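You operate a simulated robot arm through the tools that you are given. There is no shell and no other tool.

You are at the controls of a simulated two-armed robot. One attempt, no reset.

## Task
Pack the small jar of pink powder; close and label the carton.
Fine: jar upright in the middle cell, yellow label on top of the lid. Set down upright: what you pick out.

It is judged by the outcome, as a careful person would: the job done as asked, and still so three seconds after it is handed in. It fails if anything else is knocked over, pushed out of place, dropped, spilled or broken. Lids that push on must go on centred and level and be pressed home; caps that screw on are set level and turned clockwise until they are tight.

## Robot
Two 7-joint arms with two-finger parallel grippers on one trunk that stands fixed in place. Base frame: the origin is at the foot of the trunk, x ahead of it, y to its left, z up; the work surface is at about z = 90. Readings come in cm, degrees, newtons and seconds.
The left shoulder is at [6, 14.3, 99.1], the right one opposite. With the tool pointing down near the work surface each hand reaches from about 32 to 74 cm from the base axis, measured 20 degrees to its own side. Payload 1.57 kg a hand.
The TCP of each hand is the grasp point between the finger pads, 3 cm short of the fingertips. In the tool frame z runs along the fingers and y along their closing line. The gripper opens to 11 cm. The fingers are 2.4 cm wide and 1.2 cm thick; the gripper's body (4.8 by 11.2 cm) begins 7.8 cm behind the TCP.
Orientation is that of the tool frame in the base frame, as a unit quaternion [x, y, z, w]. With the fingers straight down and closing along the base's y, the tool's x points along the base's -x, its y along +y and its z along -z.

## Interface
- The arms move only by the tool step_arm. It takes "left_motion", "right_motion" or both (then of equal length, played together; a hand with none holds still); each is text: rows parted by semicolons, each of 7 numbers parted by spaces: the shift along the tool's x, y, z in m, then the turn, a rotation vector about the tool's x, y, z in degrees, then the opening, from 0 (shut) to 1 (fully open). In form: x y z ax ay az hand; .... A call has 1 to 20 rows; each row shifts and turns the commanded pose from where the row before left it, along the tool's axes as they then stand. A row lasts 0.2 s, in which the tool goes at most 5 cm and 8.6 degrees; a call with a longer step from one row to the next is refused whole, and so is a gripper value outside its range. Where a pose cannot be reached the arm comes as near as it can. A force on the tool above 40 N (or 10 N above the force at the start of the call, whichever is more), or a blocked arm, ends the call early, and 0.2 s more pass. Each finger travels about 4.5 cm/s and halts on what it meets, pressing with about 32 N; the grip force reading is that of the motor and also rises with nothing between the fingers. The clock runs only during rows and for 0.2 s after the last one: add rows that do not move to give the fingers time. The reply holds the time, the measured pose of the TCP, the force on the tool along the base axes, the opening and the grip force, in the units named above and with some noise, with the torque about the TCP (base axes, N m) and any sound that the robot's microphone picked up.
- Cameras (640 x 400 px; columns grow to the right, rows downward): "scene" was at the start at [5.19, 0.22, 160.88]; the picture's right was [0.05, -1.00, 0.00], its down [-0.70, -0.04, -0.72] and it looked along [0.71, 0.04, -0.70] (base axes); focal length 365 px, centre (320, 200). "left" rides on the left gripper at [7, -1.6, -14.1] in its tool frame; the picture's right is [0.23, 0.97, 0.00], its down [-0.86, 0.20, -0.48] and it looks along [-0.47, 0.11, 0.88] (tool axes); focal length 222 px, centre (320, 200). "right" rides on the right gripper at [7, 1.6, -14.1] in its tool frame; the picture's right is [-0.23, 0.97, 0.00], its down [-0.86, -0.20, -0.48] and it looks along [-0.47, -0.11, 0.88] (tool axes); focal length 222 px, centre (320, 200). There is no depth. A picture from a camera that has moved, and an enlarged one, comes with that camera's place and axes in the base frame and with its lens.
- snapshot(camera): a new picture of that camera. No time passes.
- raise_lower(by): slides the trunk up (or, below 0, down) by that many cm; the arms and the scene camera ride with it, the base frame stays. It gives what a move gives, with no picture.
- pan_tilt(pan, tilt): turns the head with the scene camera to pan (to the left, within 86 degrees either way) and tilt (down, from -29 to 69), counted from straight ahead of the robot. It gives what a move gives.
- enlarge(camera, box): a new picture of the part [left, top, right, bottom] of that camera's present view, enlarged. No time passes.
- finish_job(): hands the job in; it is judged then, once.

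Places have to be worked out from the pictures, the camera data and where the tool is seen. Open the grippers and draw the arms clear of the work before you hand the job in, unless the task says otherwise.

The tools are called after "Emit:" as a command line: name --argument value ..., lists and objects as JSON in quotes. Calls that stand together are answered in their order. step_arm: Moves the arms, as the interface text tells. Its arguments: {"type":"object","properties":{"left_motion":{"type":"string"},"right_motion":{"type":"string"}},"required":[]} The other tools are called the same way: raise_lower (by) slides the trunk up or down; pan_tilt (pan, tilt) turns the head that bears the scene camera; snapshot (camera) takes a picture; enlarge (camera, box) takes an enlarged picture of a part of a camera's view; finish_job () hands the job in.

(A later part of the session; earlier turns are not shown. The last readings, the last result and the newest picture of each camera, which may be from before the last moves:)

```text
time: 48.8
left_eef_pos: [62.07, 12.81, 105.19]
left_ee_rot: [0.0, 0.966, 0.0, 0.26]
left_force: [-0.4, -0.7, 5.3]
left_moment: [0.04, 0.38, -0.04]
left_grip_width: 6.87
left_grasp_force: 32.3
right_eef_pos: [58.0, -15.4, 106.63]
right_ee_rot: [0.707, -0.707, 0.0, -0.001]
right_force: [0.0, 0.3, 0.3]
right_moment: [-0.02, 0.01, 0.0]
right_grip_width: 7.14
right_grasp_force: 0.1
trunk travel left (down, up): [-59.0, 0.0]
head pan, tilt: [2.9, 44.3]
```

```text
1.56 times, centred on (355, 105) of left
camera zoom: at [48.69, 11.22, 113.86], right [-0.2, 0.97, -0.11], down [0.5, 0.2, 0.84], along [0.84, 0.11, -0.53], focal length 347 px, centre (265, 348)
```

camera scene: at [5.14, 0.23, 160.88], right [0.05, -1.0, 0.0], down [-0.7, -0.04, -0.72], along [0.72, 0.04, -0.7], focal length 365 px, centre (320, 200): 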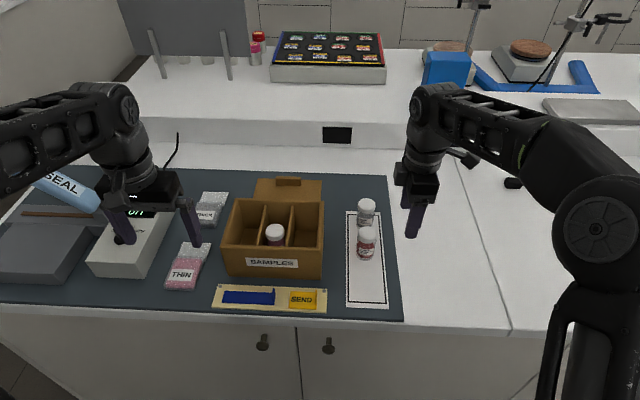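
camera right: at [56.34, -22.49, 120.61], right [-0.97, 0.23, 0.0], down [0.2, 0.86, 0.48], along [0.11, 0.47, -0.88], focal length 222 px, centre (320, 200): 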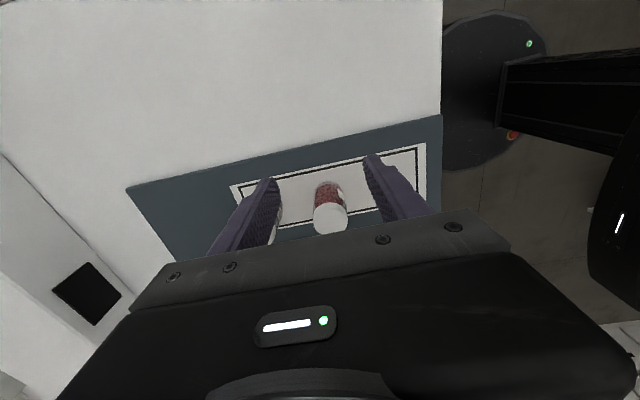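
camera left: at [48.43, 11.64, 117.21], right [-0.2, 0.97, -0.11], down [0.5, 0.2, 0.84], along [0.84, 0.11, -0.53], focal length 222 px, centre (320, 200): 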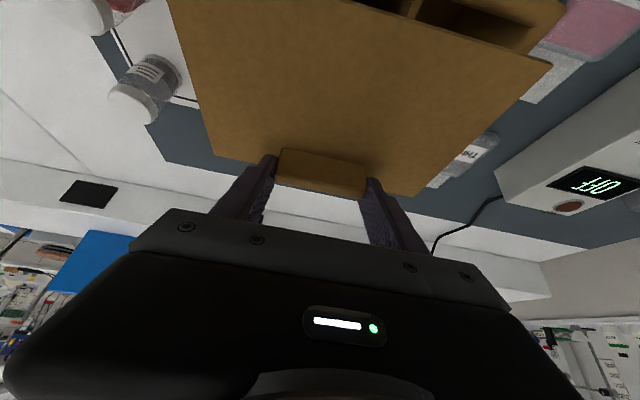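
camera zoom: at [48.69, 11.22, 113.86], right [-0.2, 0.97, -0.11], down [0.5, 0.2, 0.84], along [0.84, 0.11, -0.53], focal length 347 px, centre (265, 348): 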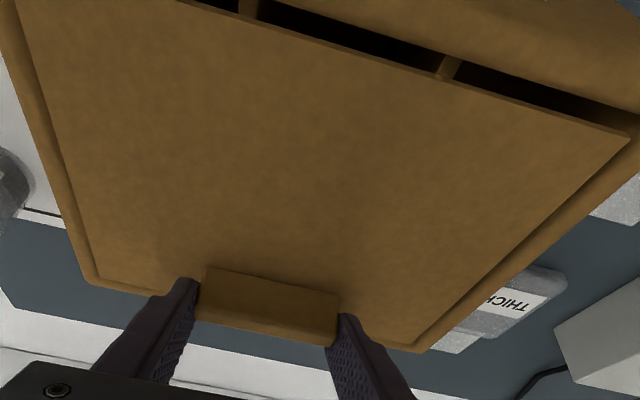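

There's a light contact of 5 N, about 7 cm in front of the grip. I'll zoom in on the edges before going further.

Emit:
enlarge --camera "scene" --box '[230, 230, 290, 260]'

Emit:
enlarge --camera "scene" --box '[285, 190, 335, 255]'

Emit:
enlarge --camera "scene" --box '[225, 190, 285, 225]'

Emit:
enlarge --camera "left" --box '[190, 140, 290, 200]'

Emit:
enlarge --camera "left" --box '[380, 130, 480, 230]'

Emit:
enlarge --camera "left" --box '[430, 0, 560, 90]'

```text
10.67 times, centred on (260, 245) of scene
camera zoom: at [5.15, 0.21, 160.88], right [0.05, -1.0, 0.0], down [-0.7, -0.04, -0.72], along [0.72, 0.04, -0.7], focal length 3896 px, centre (960, -280)
```

zoom: 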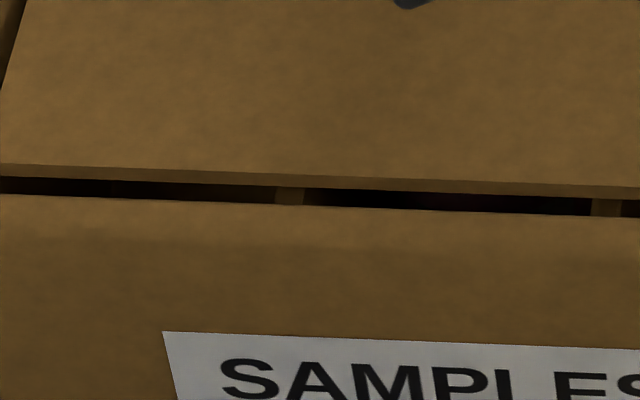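

```text
6.15 times, centred on (310, 222) of scene
camera zoom: at [5.15, 0.21, 160.88], right [0.05, -1.0, 0.0], down [-0.7, -0.04, -0.72], along [0.72, 0.04, -0.7], focal length 2248 px, centre (382, 62)
```

zoom: 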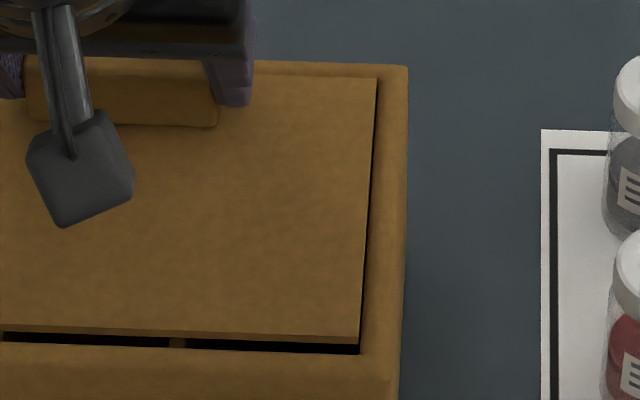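

```text
10.67 times, centred on (255, 208) of scene
camera zoom: at [5.15, 0.21, 160.88], right [0.05, -1.0, 0.0], down [-0.7, -0.04, -0.72], along [0.72, 0.04, -0.7], focal length 3896 px, centre (1013, 120)
```

zoom: 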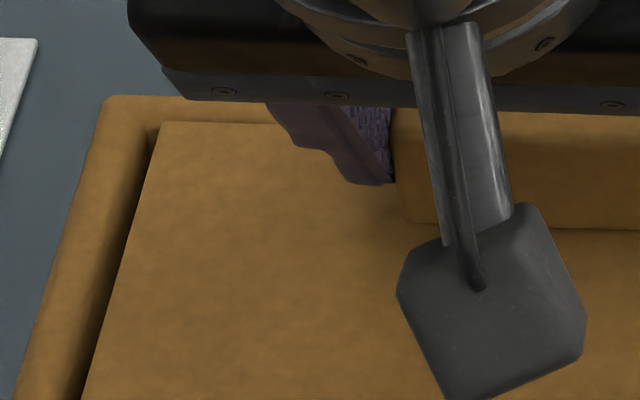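

```text
6.40 times, centred on (240, 170) of left
camera zoom: at [48.69, 11.22, 113.86], right [-0.2, 0.97, -0.11], down [0.5, 0.2, 0.84], along [0.84, 0.11, -0.53], focal length 1422 px, centre (832, 392)
```

zoom: 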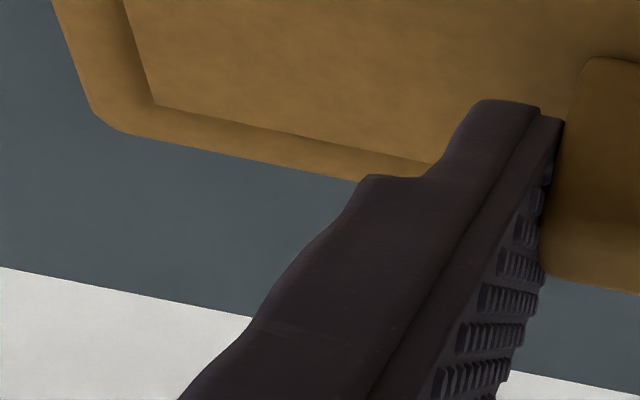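

```text
4.00 times, centred on (430, 180) of left
camera zoom: at [48.69, 11.22, 113.86], right [-0.2, 0.97, -0.11], down [0.5, 0.2, 0.84], along [0.84, 0.11, -0.53], focal length 888 px, centre (-120, 280)
```

zoom: 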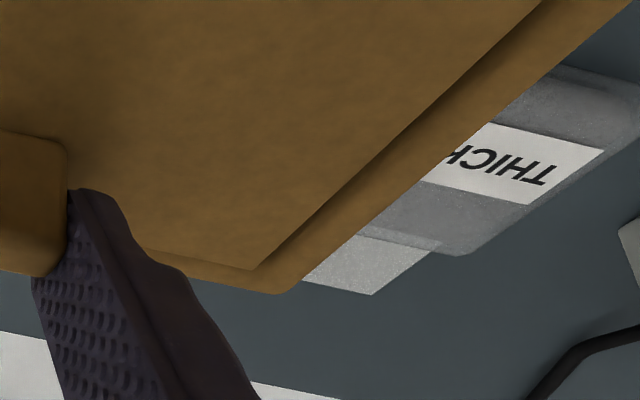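

```text
4.44 times, centred on (495, 45) of left
camera zoom: at [48.69, 11.22, 113.86], right [-0.2, 0.97, -0.11], down [0.5, 0.2, 0.84], along [0.84, 0.11, -0.53], focal length 987 px, centre (-458, 889)
```

zoom: 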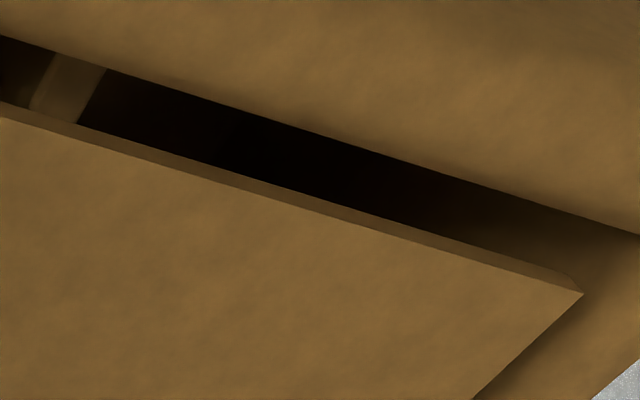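

The lid's sides sit inside the rims and the contact may already be the dividers, but I can't tell heights from here. I'll keep the left hand still and tilt the right hand so its camera looks across at the carton from the right side.

Emit:
step_arm --right_motion "0 0 0 0 -8 0 0.65; 0 0 0 0 -8 0 0.65; 0 0 0 0 -8 0 0.65; 0 0 0 0 -8 0 0.65; 0 0 0 0 -8 0 0.65; 0 0 0 0 -8 0 0.65; 0 0 0 0 -8 0 0.65; 0 0 0 0 0 0 0.65"

Emit:
snapshot --camera "right"

```text
time: 50.6
left_eef_pos: [61.93, 12.81, 105.34]
left_ee_rot: [0.0, 0.966, 0.0, 0.26]
left_force: [1.7, 1.3, 6.7]
left_moment: [0.02, -0.09, -0.05]
left_grip_width: 6.87
left_grasp_force: 31.9
right_eef_pos: [57.81, -15.44, 106.63]
right_ee_rot: [-0.624, 0.625, 0.332, 0.332]
right_force: [-0.8, -0.2, -0.2]
right_moment: [0.02, -0.03, 0.02]
right_grip_width: 7.16
right_grasp_force: 0.1
trunk travel left (down, up): [-59.0, 0.0]
head pan, tilt: [2.9, 44.3]
```

```text
taken
camera right: at [56.18, -31.16, 108.62], right [-0.97, 0.13, 0.19], down [0.2, 0.08, 0.98], along [0.11, 0.99, -0.1], focal length 222 px, centre (320, 200)
```

right: 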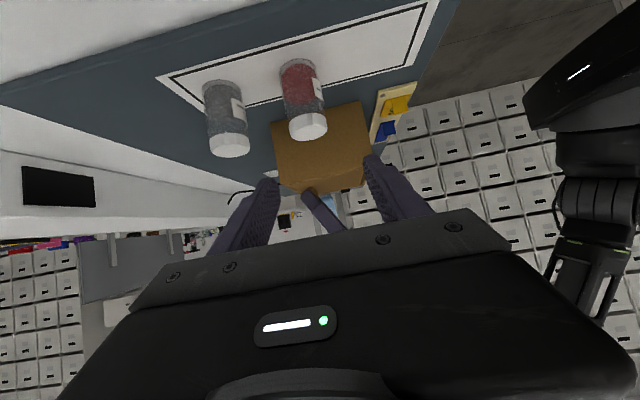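

Emit:
enlarge --camera "right" --box '[260, 130, 400, 220]'

Emit:
enlarge --camera "right" --box '[340, 130, 380, 200]'

```text
4.44 times, centred on (330, 175) of right
camera zoom: at [56.18, -31.16, 108.62], right [-0.97, 0.13, 0.19], down [0.2, 0.08, 0.98], along [0.11, 0.99, -0.1], focal length 987 px, centre (276, 311)
```

zoom: 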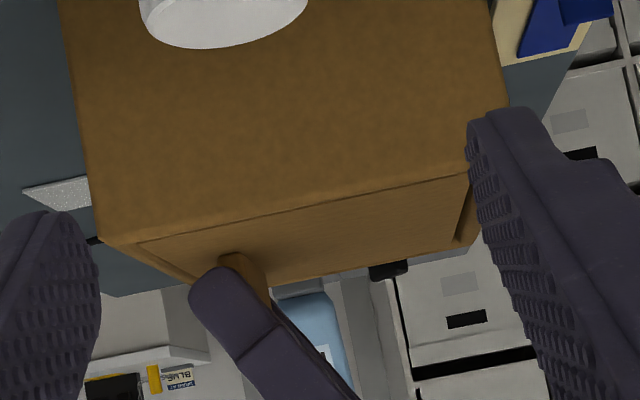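

```text
5.71 times, centred on (360, 165) of right
camera zoom: at [56.18, -31.16, 108.62], right [-0.97, 0.13, 0.19], down [0.2, 0.08, 0.98], along [0.11, 0.99, -0.1], focal length 1269 px, centre (91, 400)
```

zoom: 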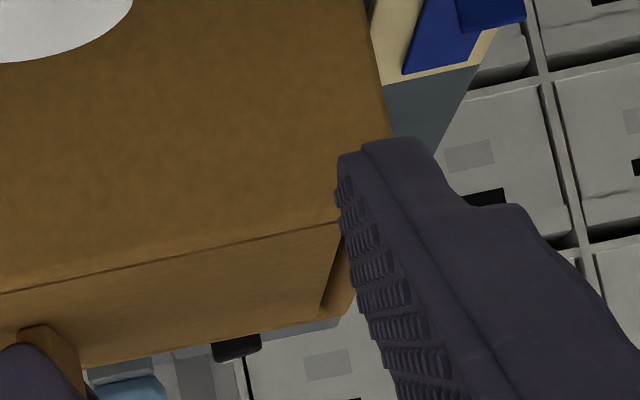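

From the side the lid looks recessed within the rim, with a narrow gap at the front. I'll open the right fingers and tilt back 16° for a steeper, unobstructed look.

Emit:
step_arm --right_motion "0 0 0 0 8 0 1; 0 0 0 0 8 0 1; 0 0.03 0 0 0 0 1; 0 0 0 0 0 0 1"

Emit:
snapshot --camera "right"

Emit:
enlarge --camera "right" --box '[230, 110, 390, 220]'

```text
time: 51.6
left_eef_pos: [61.87, 12.76, 105.19]
left_ee_rot: [0.0, 0.966, 0.0, 0.26]
left_force: [-1.6, -1.3, 7.2]
left_moment: [0.01, -0.07, 0.02]
left_grip_width: 6.88
left_grasp_force: 31.6
right_eef_pos: [54.89, -15.32, 106.41]
right_ee_rot: [-0.664, 0.665, 0.242, 0.243]
right_force: [-0.8, -0.5, 0.5]
right_moment: [-0.02, 0.01, 0.03]
right_grip_width: 10.99
right_grasp_force: 0.1
trunk travel left (down, up): [-59.0, 0.0]
head pan, tilt: [2.9, 44.3]
```

```text
taken
camera right: at [53.04, -29.85, 112.69], right [-0.97, 0.18, 0.15], down [0.2, 0.35, 0.92], along [0.11, 0.92, -0.37], focal length 222 px, centre (320, 200)
```

right: 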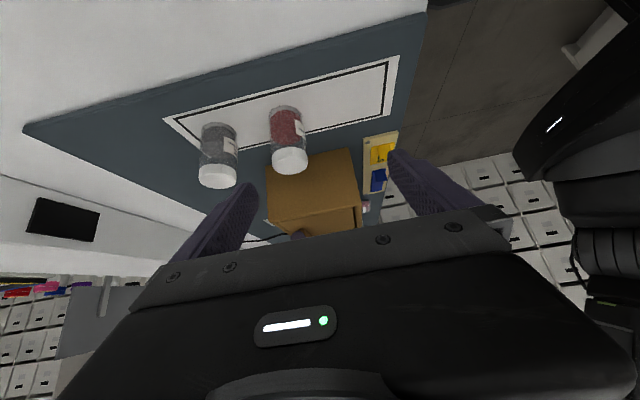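

```text
3.64 times, centred on (310, 165) of right
camera zoom: at [53.04, -29.85, 112.69], right [-0.97, 0.18, 0.15], down [0.2, 0.35, 0.92], along [0.11, 0.92, -0.37], focal length 808 px, centre (356, 327)
```

zoom: 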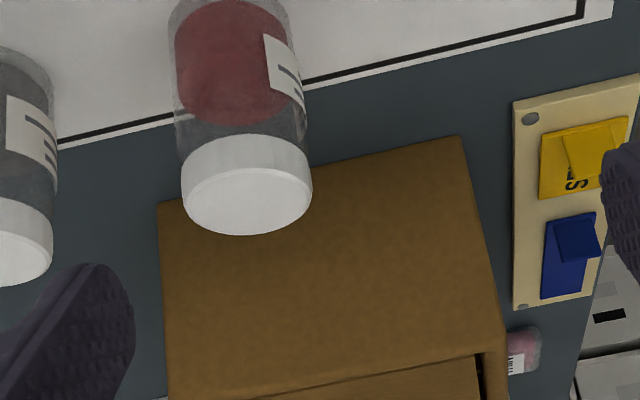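

Emit:
enlarge --camera "right" --box '[265, 195, 375, 240]'

Emit:
enlarge --camera "right" --box '[335, 200, 370, 230]'

```text
5.82 times, centred on (320, 218) of right
camera zoom: at [53.04, -29.85, 112.69], right [-0.97, 0.18, 0.15], down [0.2, 0.35, 0.92], along [0.11, 0.92, -0.37], focal length 1292 px, centre (320, 98)
```

zoom: 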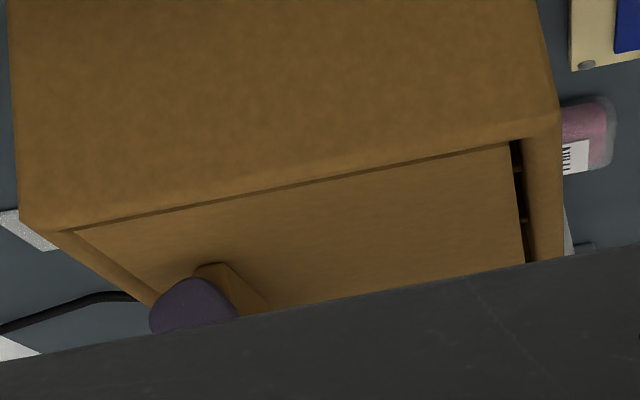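

```text
13.33 times, centred on (352, 215) of right
camera zoom: at [53.04, -29.85, 112.69], right [-0.97, 0.18, 0.15], down [0.2, 0.35, 0.92], along [0.11, 0.92, -0.37], focal length 2962 px, centre (-113, 0)
```

zoom: 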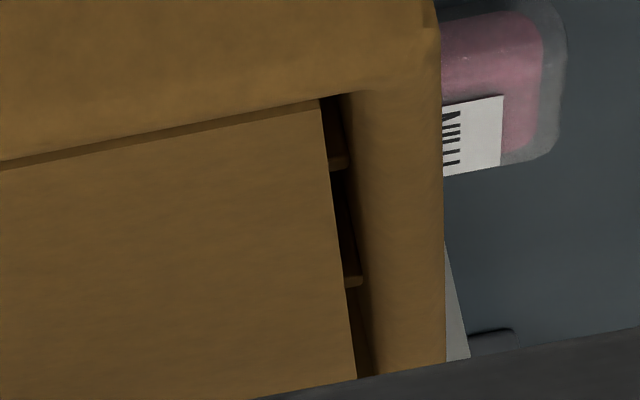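

The lid is inside the rim, with a 0.3 cm gap at the front, none at the rear, and it rests lightly on the dividers (7 N). I'll raise it 0.1, shift it 0.12 forward to centre it, and lower it again.

Emit:
step_arm --left_motion "-0.001 0 -0.0017 0 0 0 0.48; 0.001 0 -0.0006 0 0 0 0.48; 0 0 0 0 0 0 0.48; 0.0008 0 0.0013 0 0 0 0.48; 0.0007 0 0.0013 0 0 0 0.48; 0 0 0 0 0 0 0.48"

Emit:
enlarge --camera "right" --box '[265, 195, 375, 240]'

Emit:
enlarge --camera "scene" --box '[210, 180, 350, 260]'

```text
time: 53.0
left_eef_pos: [61.78, 12.78, 105.23]
left_ee_rot: [0.0, 0.965, -0.001, 0.261]
left_force: [0.8, 2.0, 6.6]
left_moment: [0.08, 0.35, -0.03]
left_grip_width: 6.92
left_grasp_force: 31.5
right_eef_pos: [54.88, -15.26, 106.5]
right_ee_rot: [0.665, -0.664, -0.241, -0.242]
right_force: [0.1, -0.4, 0.5]
right_moment: [0.02, 0.01, 0.01]
right_grip_width: 11.01
right_grasp_force: 0.1
trunk travel left (down, up): [-59.0, 0.0]
head pan, tilt: [2.9, 44.3]
```

```text
5.82 times, centred on (320, 218) of right
camera zoom: at [53.1, -29.82, 112.67], right [-0.97, 0.17, 0.15], down [0.2, 0.35, 0.92], along [0.11, 0.92, -0.37], focal length 1292 px, centre (320, 98)
```

zoom: 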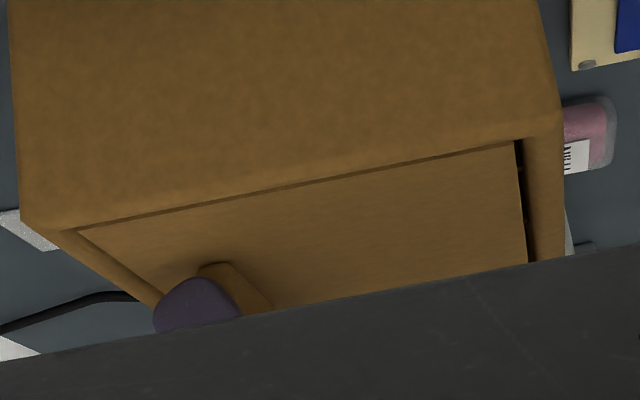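

```text
4.57 times, centred on (280, 220) of scene
camera zoom: at [5.14, 0.23, 160.89], right [0.05, -1.0, 0.0], down [-0.7, -0.04, -0.72], along [0.72, 0.04, -0.7], focal length 1670 px, centre (503, 109)
```

zoom: 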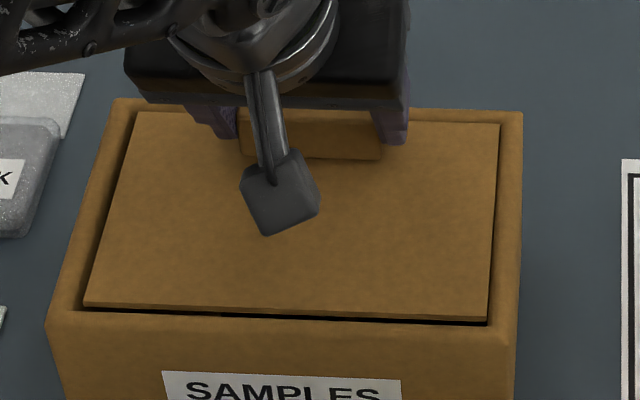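

It's now better centred. I'll press down gently by 0.2 cm to confirm it bears on the dividers.

Emit:
step_arm --left_motion "0.0005 0 0.0009 0 0 0 0.48; 0.0005 0 0.0009 0 0 0 0.48; 0 0 0 0 0 0 0.48"

Emit:
enlarge --camera "scene" --box '[210, 180, 350, 260]'

```text
time: 53.8
left_eef_pos: [61.63, 12.73, 105.18]
left_ee_rot: [0.0, 0.965, -0.001, 0.262]
left_force: [2.3, 2.2, 22.0]
left_moment: [0.15, 0.34, 0.0]
left_grip_width: 6.91
left_grasp_force: 31.8
right_eef_pos: [54.85, -15.34, 106.45]
right_ee_rot: [0.665, -0.664, -0.242, -0.242]
right_force: [0.0, -0.7, -0.6]
right_moment: [0.03, -0.01, -0.03]
right_grip_width: 10.96
right_grasp_force: 0.1
trunk travel left (down, up): [-59.0, 0.0]
head pan, tilt: [2.9, 44.3]
```

```text
4.57 times, centred on (280, 220) of scene
camera zoom: at [5.0, 0.2, 160.9], right [0.05, -1.0, 0.0], down [-0.7, -0.04, -0.72], along [0.72, 0.04, -0.7], focal length 1670 px, centre (503, 109)
```

zoom: 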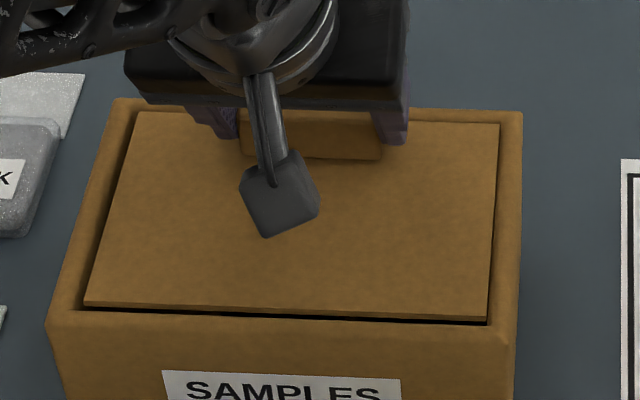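

Force rose to 22 N over 0.1 cm, centred near the middle of the lid, so it bears solidly. I'll relax the press, open the fingers, and lift straight off.

Emit:
step_arm --left_motion "-0.0005 0 -0.0009 0 0 0 0.48; -0.0003 0 -0.0005 0 0 0 0.6; 0 0 0 0 0 0 0.75; 0 0 0 0 0 0 0.9; 0 0 0 0 0 0 0.9; 0 0 0 0 0 0 0.9; -0.005 0 -0.0087 0 0 0 0.9; -0.01 0 -0.0173 0 0 0 0.9; -0.01 0 -0.0173 0 0 0 0.9; 0 0 0 0 0 0 0.9"

Emit:
enlarge --camera "scene" --box '[210, 160, 350, 260]'

Emit:
snapshot --camera "left"

```text
time: 56.0
left_eef_pos: [61.86, 12.63, 109.97]
left_ee_rot: [0.0, 0.966, 0.0, 0.26]
left_force: [-0.1, 0.7, -0.9]
left_moment: [0.03, -0.03, -0.01]
left_grip_width: 9.89
left_grasp_force: 0.1
right_eef_pos: [54.88, -15.25, 106.43]
right_ee_rot: [-0.664, 0.665, 0.242, 0.242]
right_force: [0.2, 0.2, -0.5]
right_moment: [-0.02, 0.01, -0.05]
right_grip_width: 11.01
right_grasp_force: 0.1
trunk travel left (down, up): [-59.0, 0.0]
head pan, tilt: [2.9, 44.3]
```

```text
4.00 times, centred on (280, 210) of scene
camera zoom: at [5.2, 0.21, 160.88], right [0.05, -1.0, 0.0], down [-0.7, -0.04, -0.72], along [0.71, 0.04, -0.7], focal length 1461 px, centre (480, 160)
```

zoom: 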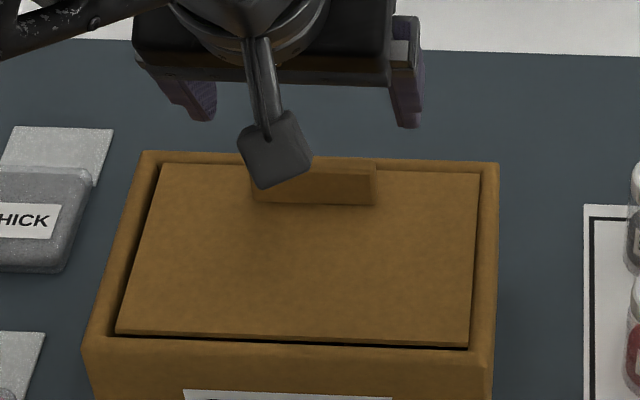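

```text
taken
camera left: at [48.64, 11.15, 118.67], right [-0.2, 0.97, -0.11], down [0.5, 0.2, 0.84], along [0.84, 0.11, -0.53], focal length 222 px, centre (320, 200)
```

left: 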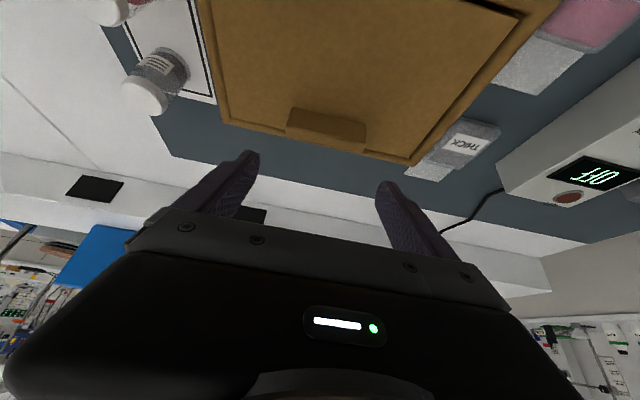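

The lid stayed put. I'll look at it from straight above with the left camera to check seating and gaps.

Emit:
step_arm --left_motion "-0.015 0 -0.026 0 0 0 0.9; 0 0 0 0 7.5 0 0.9; 0 0 0 0 7.5 0 0.9; 0 0 0 0 7.5 0 0.9; 0 0 0 0 0 0 0.9"

Emit:
snapshot --camera "left"

Emit:
enlarge --camera "left" --box '[195, 0, 445, 180]'

Emit:
enlarge --camera "right" --box '[265, 195, 375, 240]'

```text
time: 57.2
left_eef_pos: [61.72, 12.7, 113.23]
left_ee_rot: [0.0, 0.998, 0.0, 0.066]
left_force: [-0.4, 0.0, 0.3]
left_moment: [0.02, -0.02, -0.01]
left_grip_width: 9.9
left_grasp_force: 0.1
right_eef_pos: [54.81, -15.2, 106.34]
right_ee_rot: [0.665, -0.664, -0.242, -0.242]
right_force: [0.3, -0.4, -0.3]
right_moment: [0.02, -0.01, -0.01]
right_grip_width: 10.99
right_grasp_force: 0.1
trunk travel left (down, up): [-59.0, 0.0]
head pan, tilt: [2.9, 44.3]
```

```text
taken
camera left: at [52.86, 11.17, 126.1], right [-0.22, 0.97, -0.03], down [0.79, 0.2, 0.59], along [0.58, 0.11, -0.81], focal length 222 px, centre (320, 200)
```

left: 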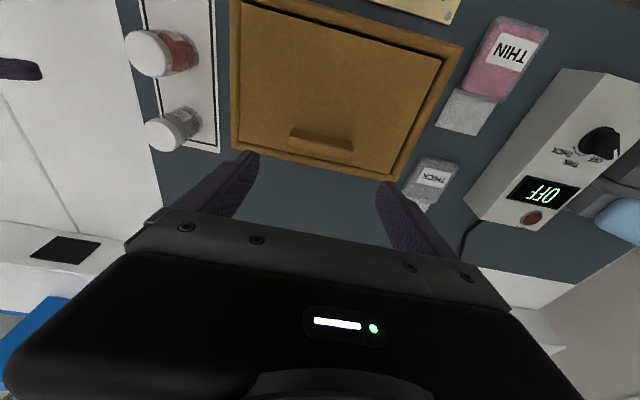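

```text
2.22 times, centred on (320, 90) of left
camera zoom: at [52.86, 11.17, 126.1], right [-0.22, 0.97, -0.03], down [0.79, 0.2, 0.59], along [0.58, 0.11, -0.81], focal length 494 px, centre (320, 444)
```

zoom: 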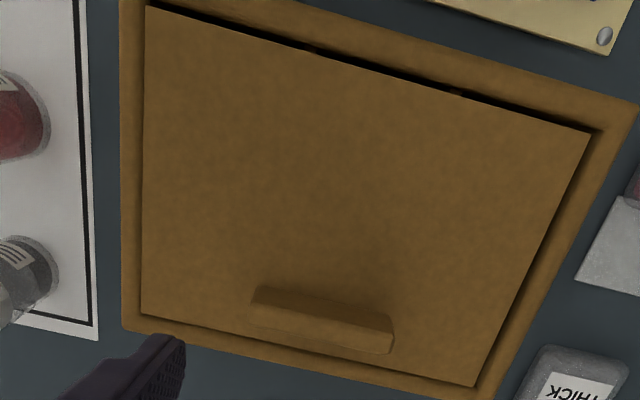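

```text
5.82 times, centred on (320, 218) of right
camera zoom: at [53.07, -29.82, 112.67], right [-0.97, 0.17, 0.15], down [0.2, 0.35, 0.92], along [0.11, 0.92, -0.37], focal length 1292 px, centre (320, 98)
```

zoom: 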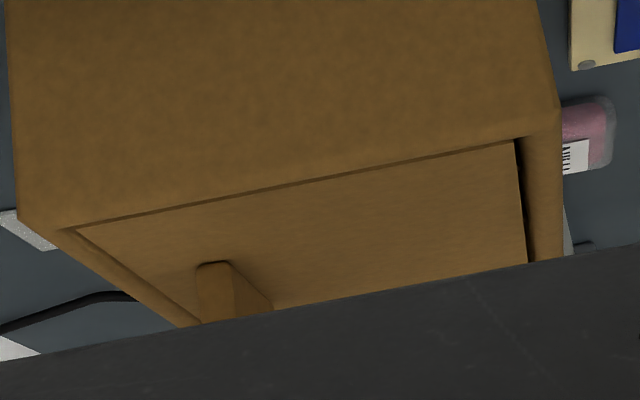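

The lid lies centred and level in the rim. Now the label: I'll bring the left hand, vertical, toward the label board for a close look at the yellow label and its tab.

Emit:
step_arm --left_motion "0.0198 -0.0117 -0.0026 0 0 0 0.9; 0.0198 -0.0117 -0.0026 0 0 0 0.9; 0.0198 -0.0117 -0.0026 0 0 0 0.7; 0.0198 -0.0117 -0.0026 0 0 0 0.5; 0 0 0 0 7.6 0 0.4; 0 0 0 0 0 0 0.4"

Emit:
snapshot --camera "left"

Emit:
enlarge --camera "scene" --box '[260, 270, 340, 320]'

Emit:
enlarge --camera "right" --box '[355, 125, 415, 200]'

```text
time: 58.6
left_eef_pos: [53.63, 8.31, 113.3]
left_ee_rot: [0.0, 1.0, 0.001, 0.0]
left_force: [-0.6, -0.6, 0.2]
left_moment: [0.05, 0.0, -0.02]
left_grip_width: 4.42
left_grasp_force: 0.1
right_eef_pos: [54.82, -15.35, 106.42]
right_ee_rot: [-0.664, 0.664, 0.242, 0.242]
right_force: [0.3, -0.5, 1.1]
right_moment: [0.02, 0.0, 0.02]
right_grip_width: 10.98
right_grasp_force: 0.0
trunk travel left (down, up): [-59.0, 0.0]
head pan, tilt: [2.9, 44.3]
```

```text
taken
camera left: at [46.58, 6.69, 127.35], right [-0.23, 0.97, 0.0], down [0.86, 0.2, 0.48], along [0.47, 0.11, -0.88], focal length 222 px, centre (320, 200)
```

left: 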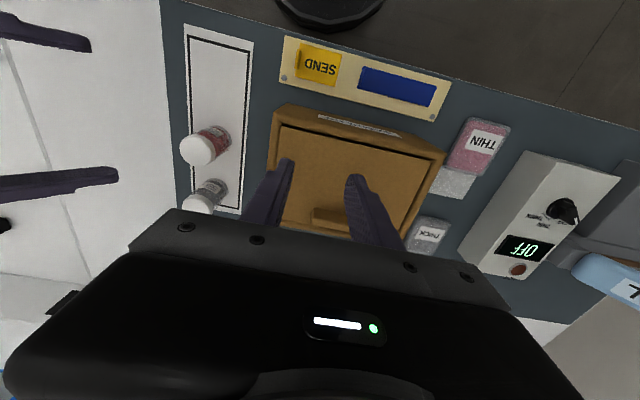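

```text
8.00 times, centred on (300, 295) of scene
camera zoom: at [5.06, 0.23, 160.89], right [0.05, -1.0, 0.0], down [-0.7, -0.04, -0.72], along [0.72, 0.04, -0.7], focal length 2922 px, centre (480, -560)
```

zoom: 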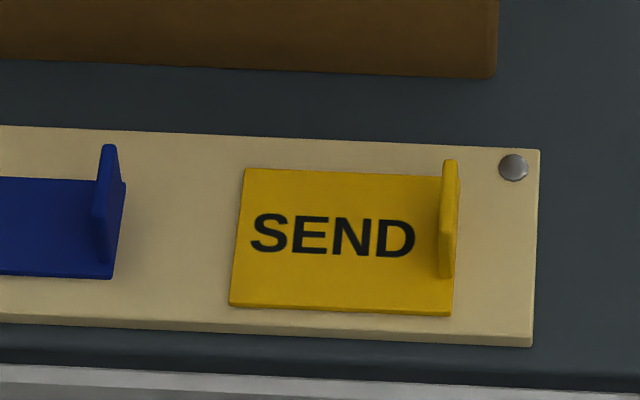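

```text
5.33 times, centred on (385, 162) of right
camera zoom: at [53.05, -29.82, 112.69], right [-0.97, 0.17, 0.15], down [0.2, 0.35, 0.92], along [0.11, 0.92, -0.37], focal length 1185 px, centre (-27, 400)
```

zoom: 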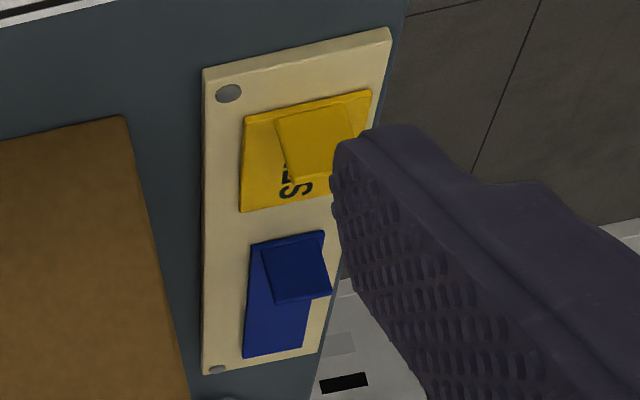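

Emit:
enlarge --camera "left" --box '[270, 25, 370, 100]'

```text
5.33 times, centred on (320, 62) of left
camera zoom: at [46.58, 6.69, 127.35], right [-0.23, 0.97, 0.0], down [0.86, 0.2, 0.48], along [0.47, 0.11, -0.88], focal length 1185 px, centre (320, 933)
```

zoom: 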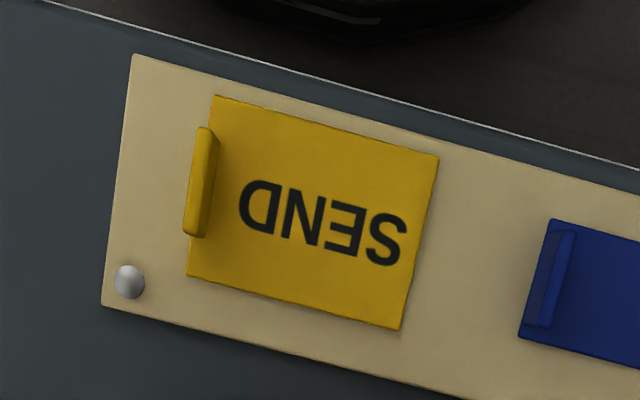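

The yellow label spans x 43.3–47.3, y 3.2–9.0, top at z ≈ 92.0, with an upright tab at (45.3, 3.4), about 2.2 cm wide and tall, across y — right for this hand's closing line. I'll move above the tab and descend part way.

Emit:
step_arm --left_motion "0.0277 -0.0163 0 0 0 0 0.4; 0.0277 -0.0163 0 0 0 0 0.4; 0.0277 -0.0163 0 0 0 0 0.4; 0 0 0.03 0 0 0 0.4; 0 0 0.04 0 0 0 0.4; 0 0 0.04 0 0 0 0.4; 0 0 0.02 0 0 0 0.4; 0 0 0 0 0 0 0.4"

Emit:
snapshot --camera "left"

Emit:
enlarge --camera "scene" --box '[240, 230, 360, 320]'

```text
time: 60.4
left_eef_pos: [45.37, 3.28, 100.13]
left_ee_rot: [0.0, 1.0, 0.0, -0.001]
left_force: [0.4, 0.3, -0.8]
left_moment: [0.0, -0.02, -0.01]
left_grip_width: 4.41
left_grasp_force: 0.0
right_eef_pos: [55.02, -15.26, 106.44]
right_ee_rot: [-0.664, 0.665, 0.242, 0.243]
right_force: [0.9, 0.1, 0.2]
right_moment: [-0.01, 0.0, 0.0]
right_grip_width: 10.97
right_grasp_force: 0.1
trunk travel left (down, up): [-59.0, 0.0]
head pan, tilt: [2.9, 44.3]
```

```text
taken
camera left: at [38.28, 1.63, 114.11], right [-0.23, 0.97, 0.0], down [0.86, 0.2, 0.48], along [0.47, 0.11, -0.88], focal length 222 px, centre (320, 200)
```

left: 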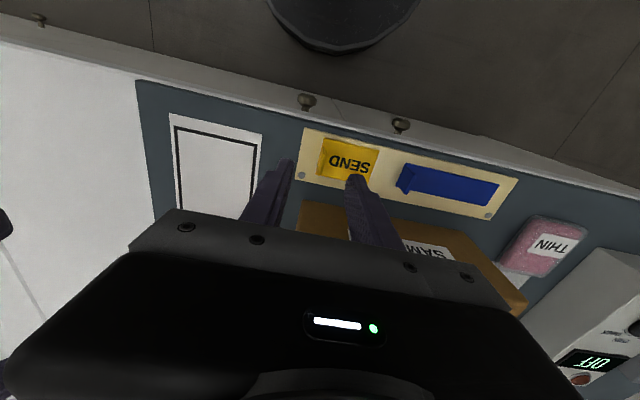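

```text
4.44 times, centred on (300, 275) of scene
camera zoom: at [5.19, 0.21, 160.88], right [0.05, -1.0, 0.0], down [-0.7, -0.04, -0.72], along [0.71, 0.04, -0.7], focal length 1623 px, centre (409, -133)
```

zoom: 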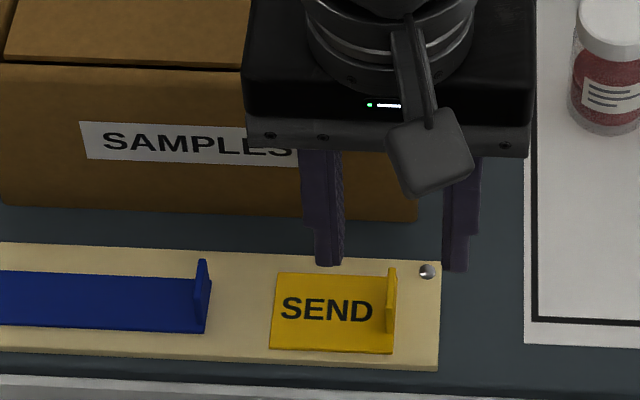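

Emit:
enlarge --camera "left" --box '[260, 120, 400, 215]'

```text
4.21 times, centred on (330, 168) of left
camera zoom: at [38.28, 1.63, 114.11], right [-0.23, 0.97, 0.0], down [0.86, 0.2, 0.48], along [0.47, 0.11, -0.88], focal length 935 px, centre (278, 337)
```

zoom: 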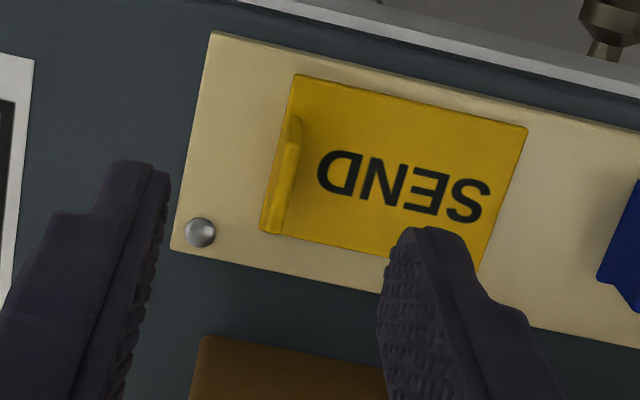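

The tab is at (45.1–45.3, 3.4), right between the fingers. I'll descend to TCP z ≈ 95.5 and close on it.

Emit:
step_arm --left_motion "0 0.001 0.02 0 0 0 0.4; 0 0 0.016 0 0 0 0.4; 0 0 0.01 0 0 0 0.4; 0 0 0 0 0 0 0.4; 0 0 0 0 0 0 0.2; 0 0 0 0 0 0 0; 0 0 0 0 0 0 0; 0 0 0 0 0 0 0"

Emit:
enlarge --camera "left" --box '[250, 120, 410, 230]'

Emit:
enlarge --camera "scene" --box '[260, 265, 340, 320]'

```text
time: 62.2
left_eef_pos: [45.33, 3.25, 95.51]
left_ee_rot: [0.0, 1.0, -0.001, -0.001]
left_force: [-1.1, 2.8, -0.1]
left_moment: [0.08, 0.01, -0.01]
left_grip_width: 0.18
left_grasp_force: 23.0
right_eef_pos: [54.84, -15.23, 106.52]
right_ee_rot: [-0.664, 0.665, 0.241, 0.242]
right_force: [-0.4, 0.1, -0.1]
right_moment: [-0.01, 0.0, 0.03]
right_grip_width: 10.98
right_grasp_force: 0.1
trunk travel left (down, up): [-59.0, 0.0]
head pan, tilt: [2.9, 44.3]
```

```text
3.64 times, centred on (330, 175) of left
camera zoom: at [38.27, 1.72, 109.5], right [-0.23, 0.97, 0.0], down [0.86, 0.2, 0.48], along [0.46, 0.11, -0.88], focal length 808 px, centre (284, 291)
```

zoom: 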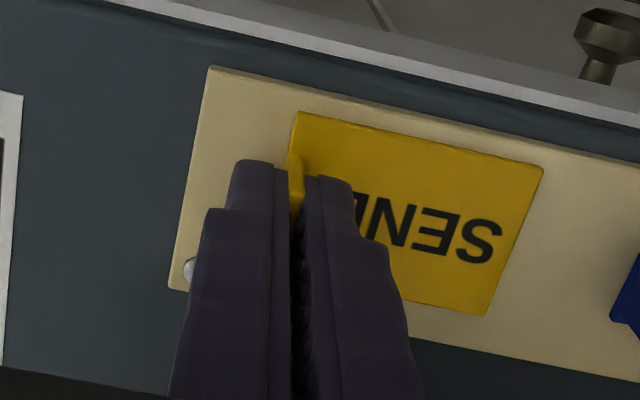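

```text
7.27 times, centred on (300, 292) of scene
camera zoom: at [5.19, 0.27, 160.88], right [0.05, -1.0, 0.0], down [-0.7, -0.04, -0.72], along [0.71, 0.04, -0.7], focal length 2656 px, centre (466, -473)
```

zoom: 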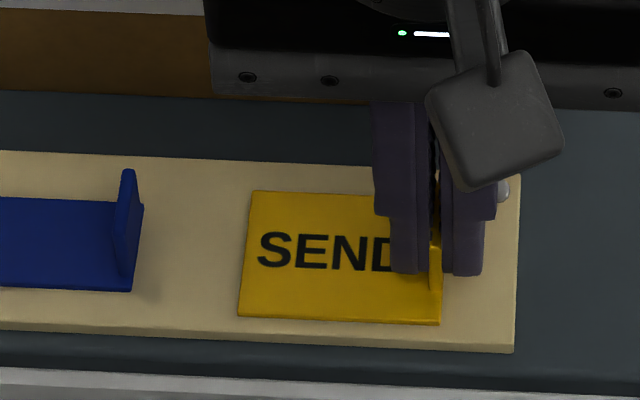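

The fingers closed on the tab at 23 N. I'll lift it 1.5 cm and check that the label comes along.

Emit:
step_arm --left_motion "0 0 -0.003 0 0 0 0; 0 0 -0.004 0 0 0 0; 0 0 -0.004 0 0 0 0; 0 0 -0.004 0 0 0 0; 0 0 0 0 0 0 0; 0 0 0 0 0 0 0"

Emit:
enlarge --camera "left" --box '[250, 120, 410, 230]'

Emit:
enlarge --camera "scene" --box '[260, 265, 340, 320]'

```text
time: 63.6
left_eef_pos: [45.45, 3.24, 96.97]
left_ee_rot: [-0.001, 1.0, 0.0, 0.0]
left_force: [0.1, -0.5, -1.0]
left_moment: [0.02, -0.03, 0.01]
left_grip_width: 0.15
left_grasp_force: 23.3
right_eef_pos: [54.9, -15.33, 106.37]
right_ee_rot: [-0.664, 0.665, 0.242, 0.242]
right_force: [-0.1, 0.8, 0.4]
right_moment: [0.01, 0.0, 0.02]
right_grip_width: 11.02
right_grasp_force: 0.0
trunk travel left (down, up): [-59.0, 0.0]
head pan, tilt: [2.9, 44.3]
```

```text
3.64 times, centred on (330, 175) of left
camera zoom: at [38.32, 1.67, 111.08], right [-0.23, 0.97, 0.0], down [0.86, 0.2, 0.48], along [0.47, 0.11, -0.88], focal length 808 px, centre (284, 291)
```

zoom: 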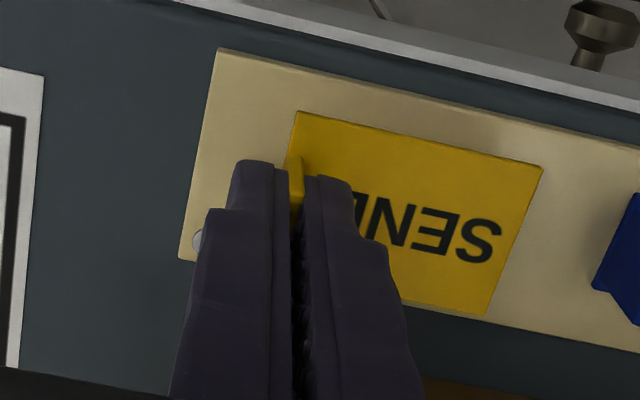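

```text
7.27 times, centred on (300, 292) of scene
camera zoom: at [5.19, 0.21, 160.88], right [0.05, -1.0, 0.0], down [-0.7, -0.04, -0.72], along [0.71, 0.04, -0.7], focal length 2656 px, centre (466, -473)
```

zoom: 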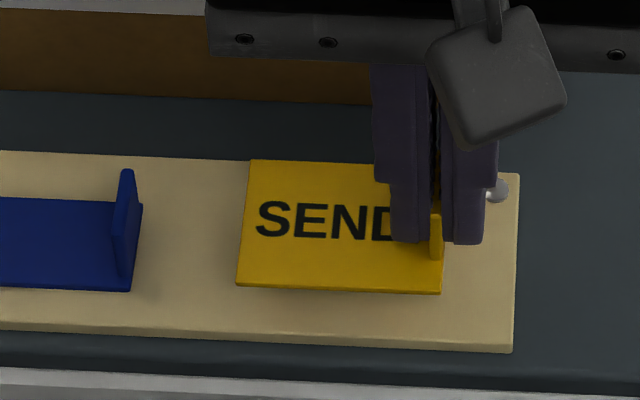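

The label came off level with the hand. I'll raise it to z ≈ 109.5 and carry it over the lid, to TCP (57.4, 10.2), so the label's centre falls near (57.4, 13).

Emit:
step_arm --left_motion "0 0 -0.015 0 0 0 0; 0 0 -0.025 0 0 0 0; 0 0 -0.025 0 0 0 0; 0 0 -0.025 0 0 0 0; 0 0 -0.02 0 0 0 0; 0 0 -0.012 0 0 0 0; -0.01 0.006 0 0 0 0 0; -0.02 0.0118 0 0 0 0 0; -0.02 0.0118 0 0 0 0 0; -0.02 0.0118 0 0 0 0 0; -0.02 0.0118 0 0 0 0 0; -0.02 0.0118 0 0 0 0 0; -0.01 0.005 0 0 0 0 0; 0 0 0 0 0 0 0; 0 0 0 0 0 0 0"

Emit:
snapshot --camera "left"

Emit:
enlarge --camera "scene" --box '[210, 160, 350, 260]'

```text
time: 66.8
left_eef_pos: [57.61, 10.16, 109.24]
left_ee_rot: [-0.001, 1.0, 0.0, -0.001]
left_force: [-0.8, 0.3, -0.5]
left_moment: [0.01, 0.01, 0.02]
left_grip_width: 0.18
left_grasp_force: 22.9
right_eef_pos: [54.83, -15.33, 106.34]
right_ee_rot: [-0.664, 0.665, 0.241, 0.242]
right_force: [0.6, -0.5, -0.6]
right_moment: [0.0, 0.03, 0.03]
right_grip_width: 11.0
right_grasp_force: 0.0
trunk travel left (down, up): [-59.0, 0.0]
head pan, tilt: [2.9, 44.3]
```

```text
taken
camera left: at [50.47, 8.61, 123.27], right [-0.23, 0.97, 0.0], down [0.86, 0.2, 0.48], along [0.47, 0.11, -0.88], focal length 222 px, centre (320, 200)
```

left: 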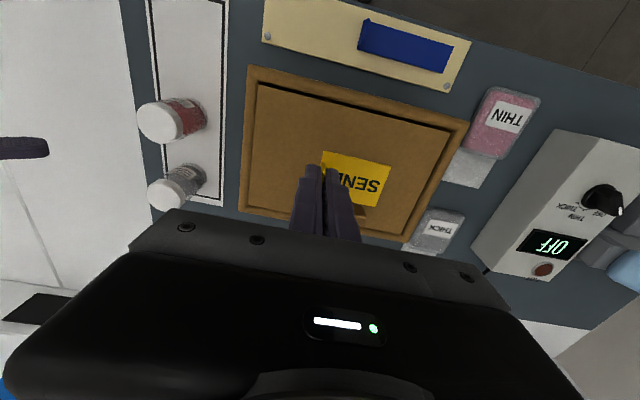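

```text
4.00 times, centred on (280, 210) of scene
camera zoom: at [5.2, 0.21, 160.88], right [0.05, -1.0, 0.0], down [-0.7, -0.04, -0.72], along [0.71, 0.04, -0.7], focal length 1461 px, centre (480, 160)
```

zoom: 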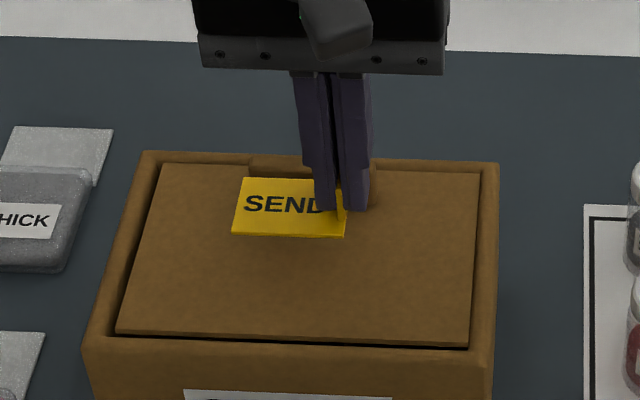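

The label is level above the lid. I'll shift 0.4 cm forward to stay clear of the bar and lower to just above the lid.

Emit:
step_arm --left_motion "0.004 0 0.01 0 0 0 0; 0 0 0.01 0 0 0 0; 0 0 0.007 0 0 0 0; 0 0 0.003 0 0 0 0; 0 0 0 0 0 0 0"

Emit:
enlarge --camera "scene" --box '[230, 180, 330, 250]'

Emit:
enlarge --camera "right" --box '[265, 195, 375, 240]'

```text
time: 68.0
left_eef_pos: [57.12, 10.29, 106.15]
left_ee_rot: [0.0, 1.0, 0.0, 0.0]
left_force: [-0.6, -0.1, -1.2]
left_moment: [-0.04, 0.0, 0.01]
left_grip_width: 0.15
left_grasp_force: 23.4
right_eef_pos: [54.93, -15.25, 106.44]
right_ee_rot: [-0.664, 0.665, 0.243, 0.242]
right_force: [0.3, 0.7, 0.5]
right_moment: [-0.02, 0.02, -0.03]
right_grip_width: 10.99
right_grasp_force: 0.1
trunk travel left (down, up): [-59.0, 0.0]
head pan, tilt: [2.9, 44.3]
```

```text
5.71 times, centred on (280, 215) of scene
camera zoom: at [5.19, 0.21, 160.88], right [0.05, -1.0, 0.0], down [-0.7, -0.04, -0.72], along [0.71, 0.04, -0.7], focal length 2087 px, centre (549, 114)
```

zoom: 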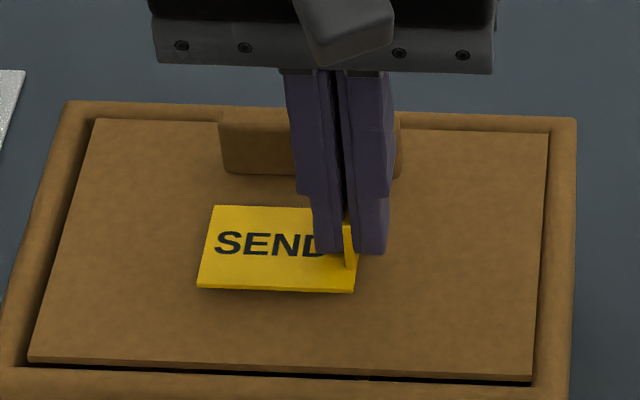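

```text
5.82 times, centred on (320, 218) of right
camera zoom: at [53.14, -29.84, 112.64], right [-0.97, 0.17, 0.15], down [0.2, 0.35, 0.92], along [0.11, 0.92, -0.37], focal length 1292 px, centre (320, 98)
```

zoom: 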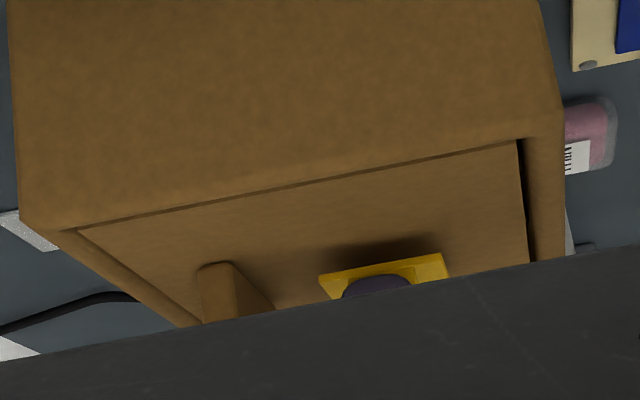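

The label hovers just above the lid. I'll lower it in small steps and watch for contact.

Emit:
step_arm --left_motion "0 0 0.002 0 0 0 0; 0 0 0.002 0 0 0 0; 0 0 0 0 0 0 0"

Emit:
step_arm --left_motion "0 0 0.0015 0 0 0 0; 0 0 0.0015 0 0 0 0; 0 0 0 0 0 0 0"

```text
time: 68.8
left_eef_pos: [57.11, 10.29, 105.76]
left_ee_rot: [0.0, 1.0, 0.001, 0.0]
left_force: [0.5, 0.3, 0.7]
left_moment: [-0.01, 0.0, 0.04]
left_grip_width: 0.18
left_grasp_force: 23.6
right_eef_pos: [54.89, -15.3, 106.46]
right_ee_rot: [-0.664, 0.665, 0.241, 0.241]
right_force: [0.2, -0.1, -0.3]
right_moment: [-0.01, 0.02, -0.03]
right_grip_width: 11.0
right_grasp_force: 0.1
trunk travel left (down, up): [-59.0, 0.0]
head pan, tilt: [2.9, 44.3]
```

```text
time: 69.6
left_eef_pos: [57.13, 10.34, 105.44]
left_ee_rot: [0.0, 1.0, 0.0, 0.0]
left_force: [-0.4, 0.0, -0.7]
left_moment: [0.02, 0.0, 0.01]
left_grip_width: 0.18
left_grasp_force: 23.2
right_eef_pos: [54.9, -15.32, 106.3]
right_ee_rot: [-0.664, 0.665, 0.242, 0.241]
right_force: [-0.8, 0.0, -0.3]
right_moment: [0.01, -0.02, 0.01]
right_grip_width: 10.99
right_grasp_force: 0.0
trunk travel left (down, up): [-59.0, 0.0]
head pan, tilt: [2.9, 44.3]
```

No contact yet at z = 105.44. I'll continue in the same small steps.

Emit:
step_arm --left_motion "0 0 0.0015 0 0 0 0; 0 0 0.001 0 0 0 0; 0 0 0 0 0 0 0"

Emit:
enlarge --camera "scene" --box '[250, 205, 300, 240]'

```text
time: 70.4
left_eef_pos: [57.0, 10.31, 105.27]
left_ee_rot: [0.0, 1.0, 0.0, 0.0]
left_force: [1.0, -0.2, 3.8]
left_moment: [0.06, -0.07, -0.04]
left_grip_width: 0.16
left_grasp_force: 23.4
right_eef_pos: [54.87, -15.28, 106.38]
right_ee_rot: [-0.664, 0.665, 0.242, 0.243]
right_force: [-0.4, -0.1, -0.3]
right_moment: [0.01, 0.03, 0.0]
right_grip_width: 10.99
right_grasp_force: 0.0
trunk travel left (down, up): [-59.0, 0.0]
head pan, tilt: [2.9, 44.3]
```

```text
11.43 times, centred on (275, 222) of scene
camera zoom: at [5.17, 0.2, 160.88], right [0.05, -1.0, 0.0], down [-0.7, -0.04, -0.72], along [0.72, 0.04, -0.7], focal length 4174 px, centre (834, -57)
```

zoom: 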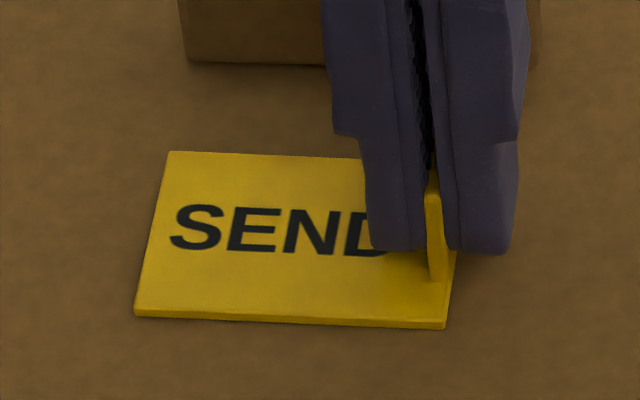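

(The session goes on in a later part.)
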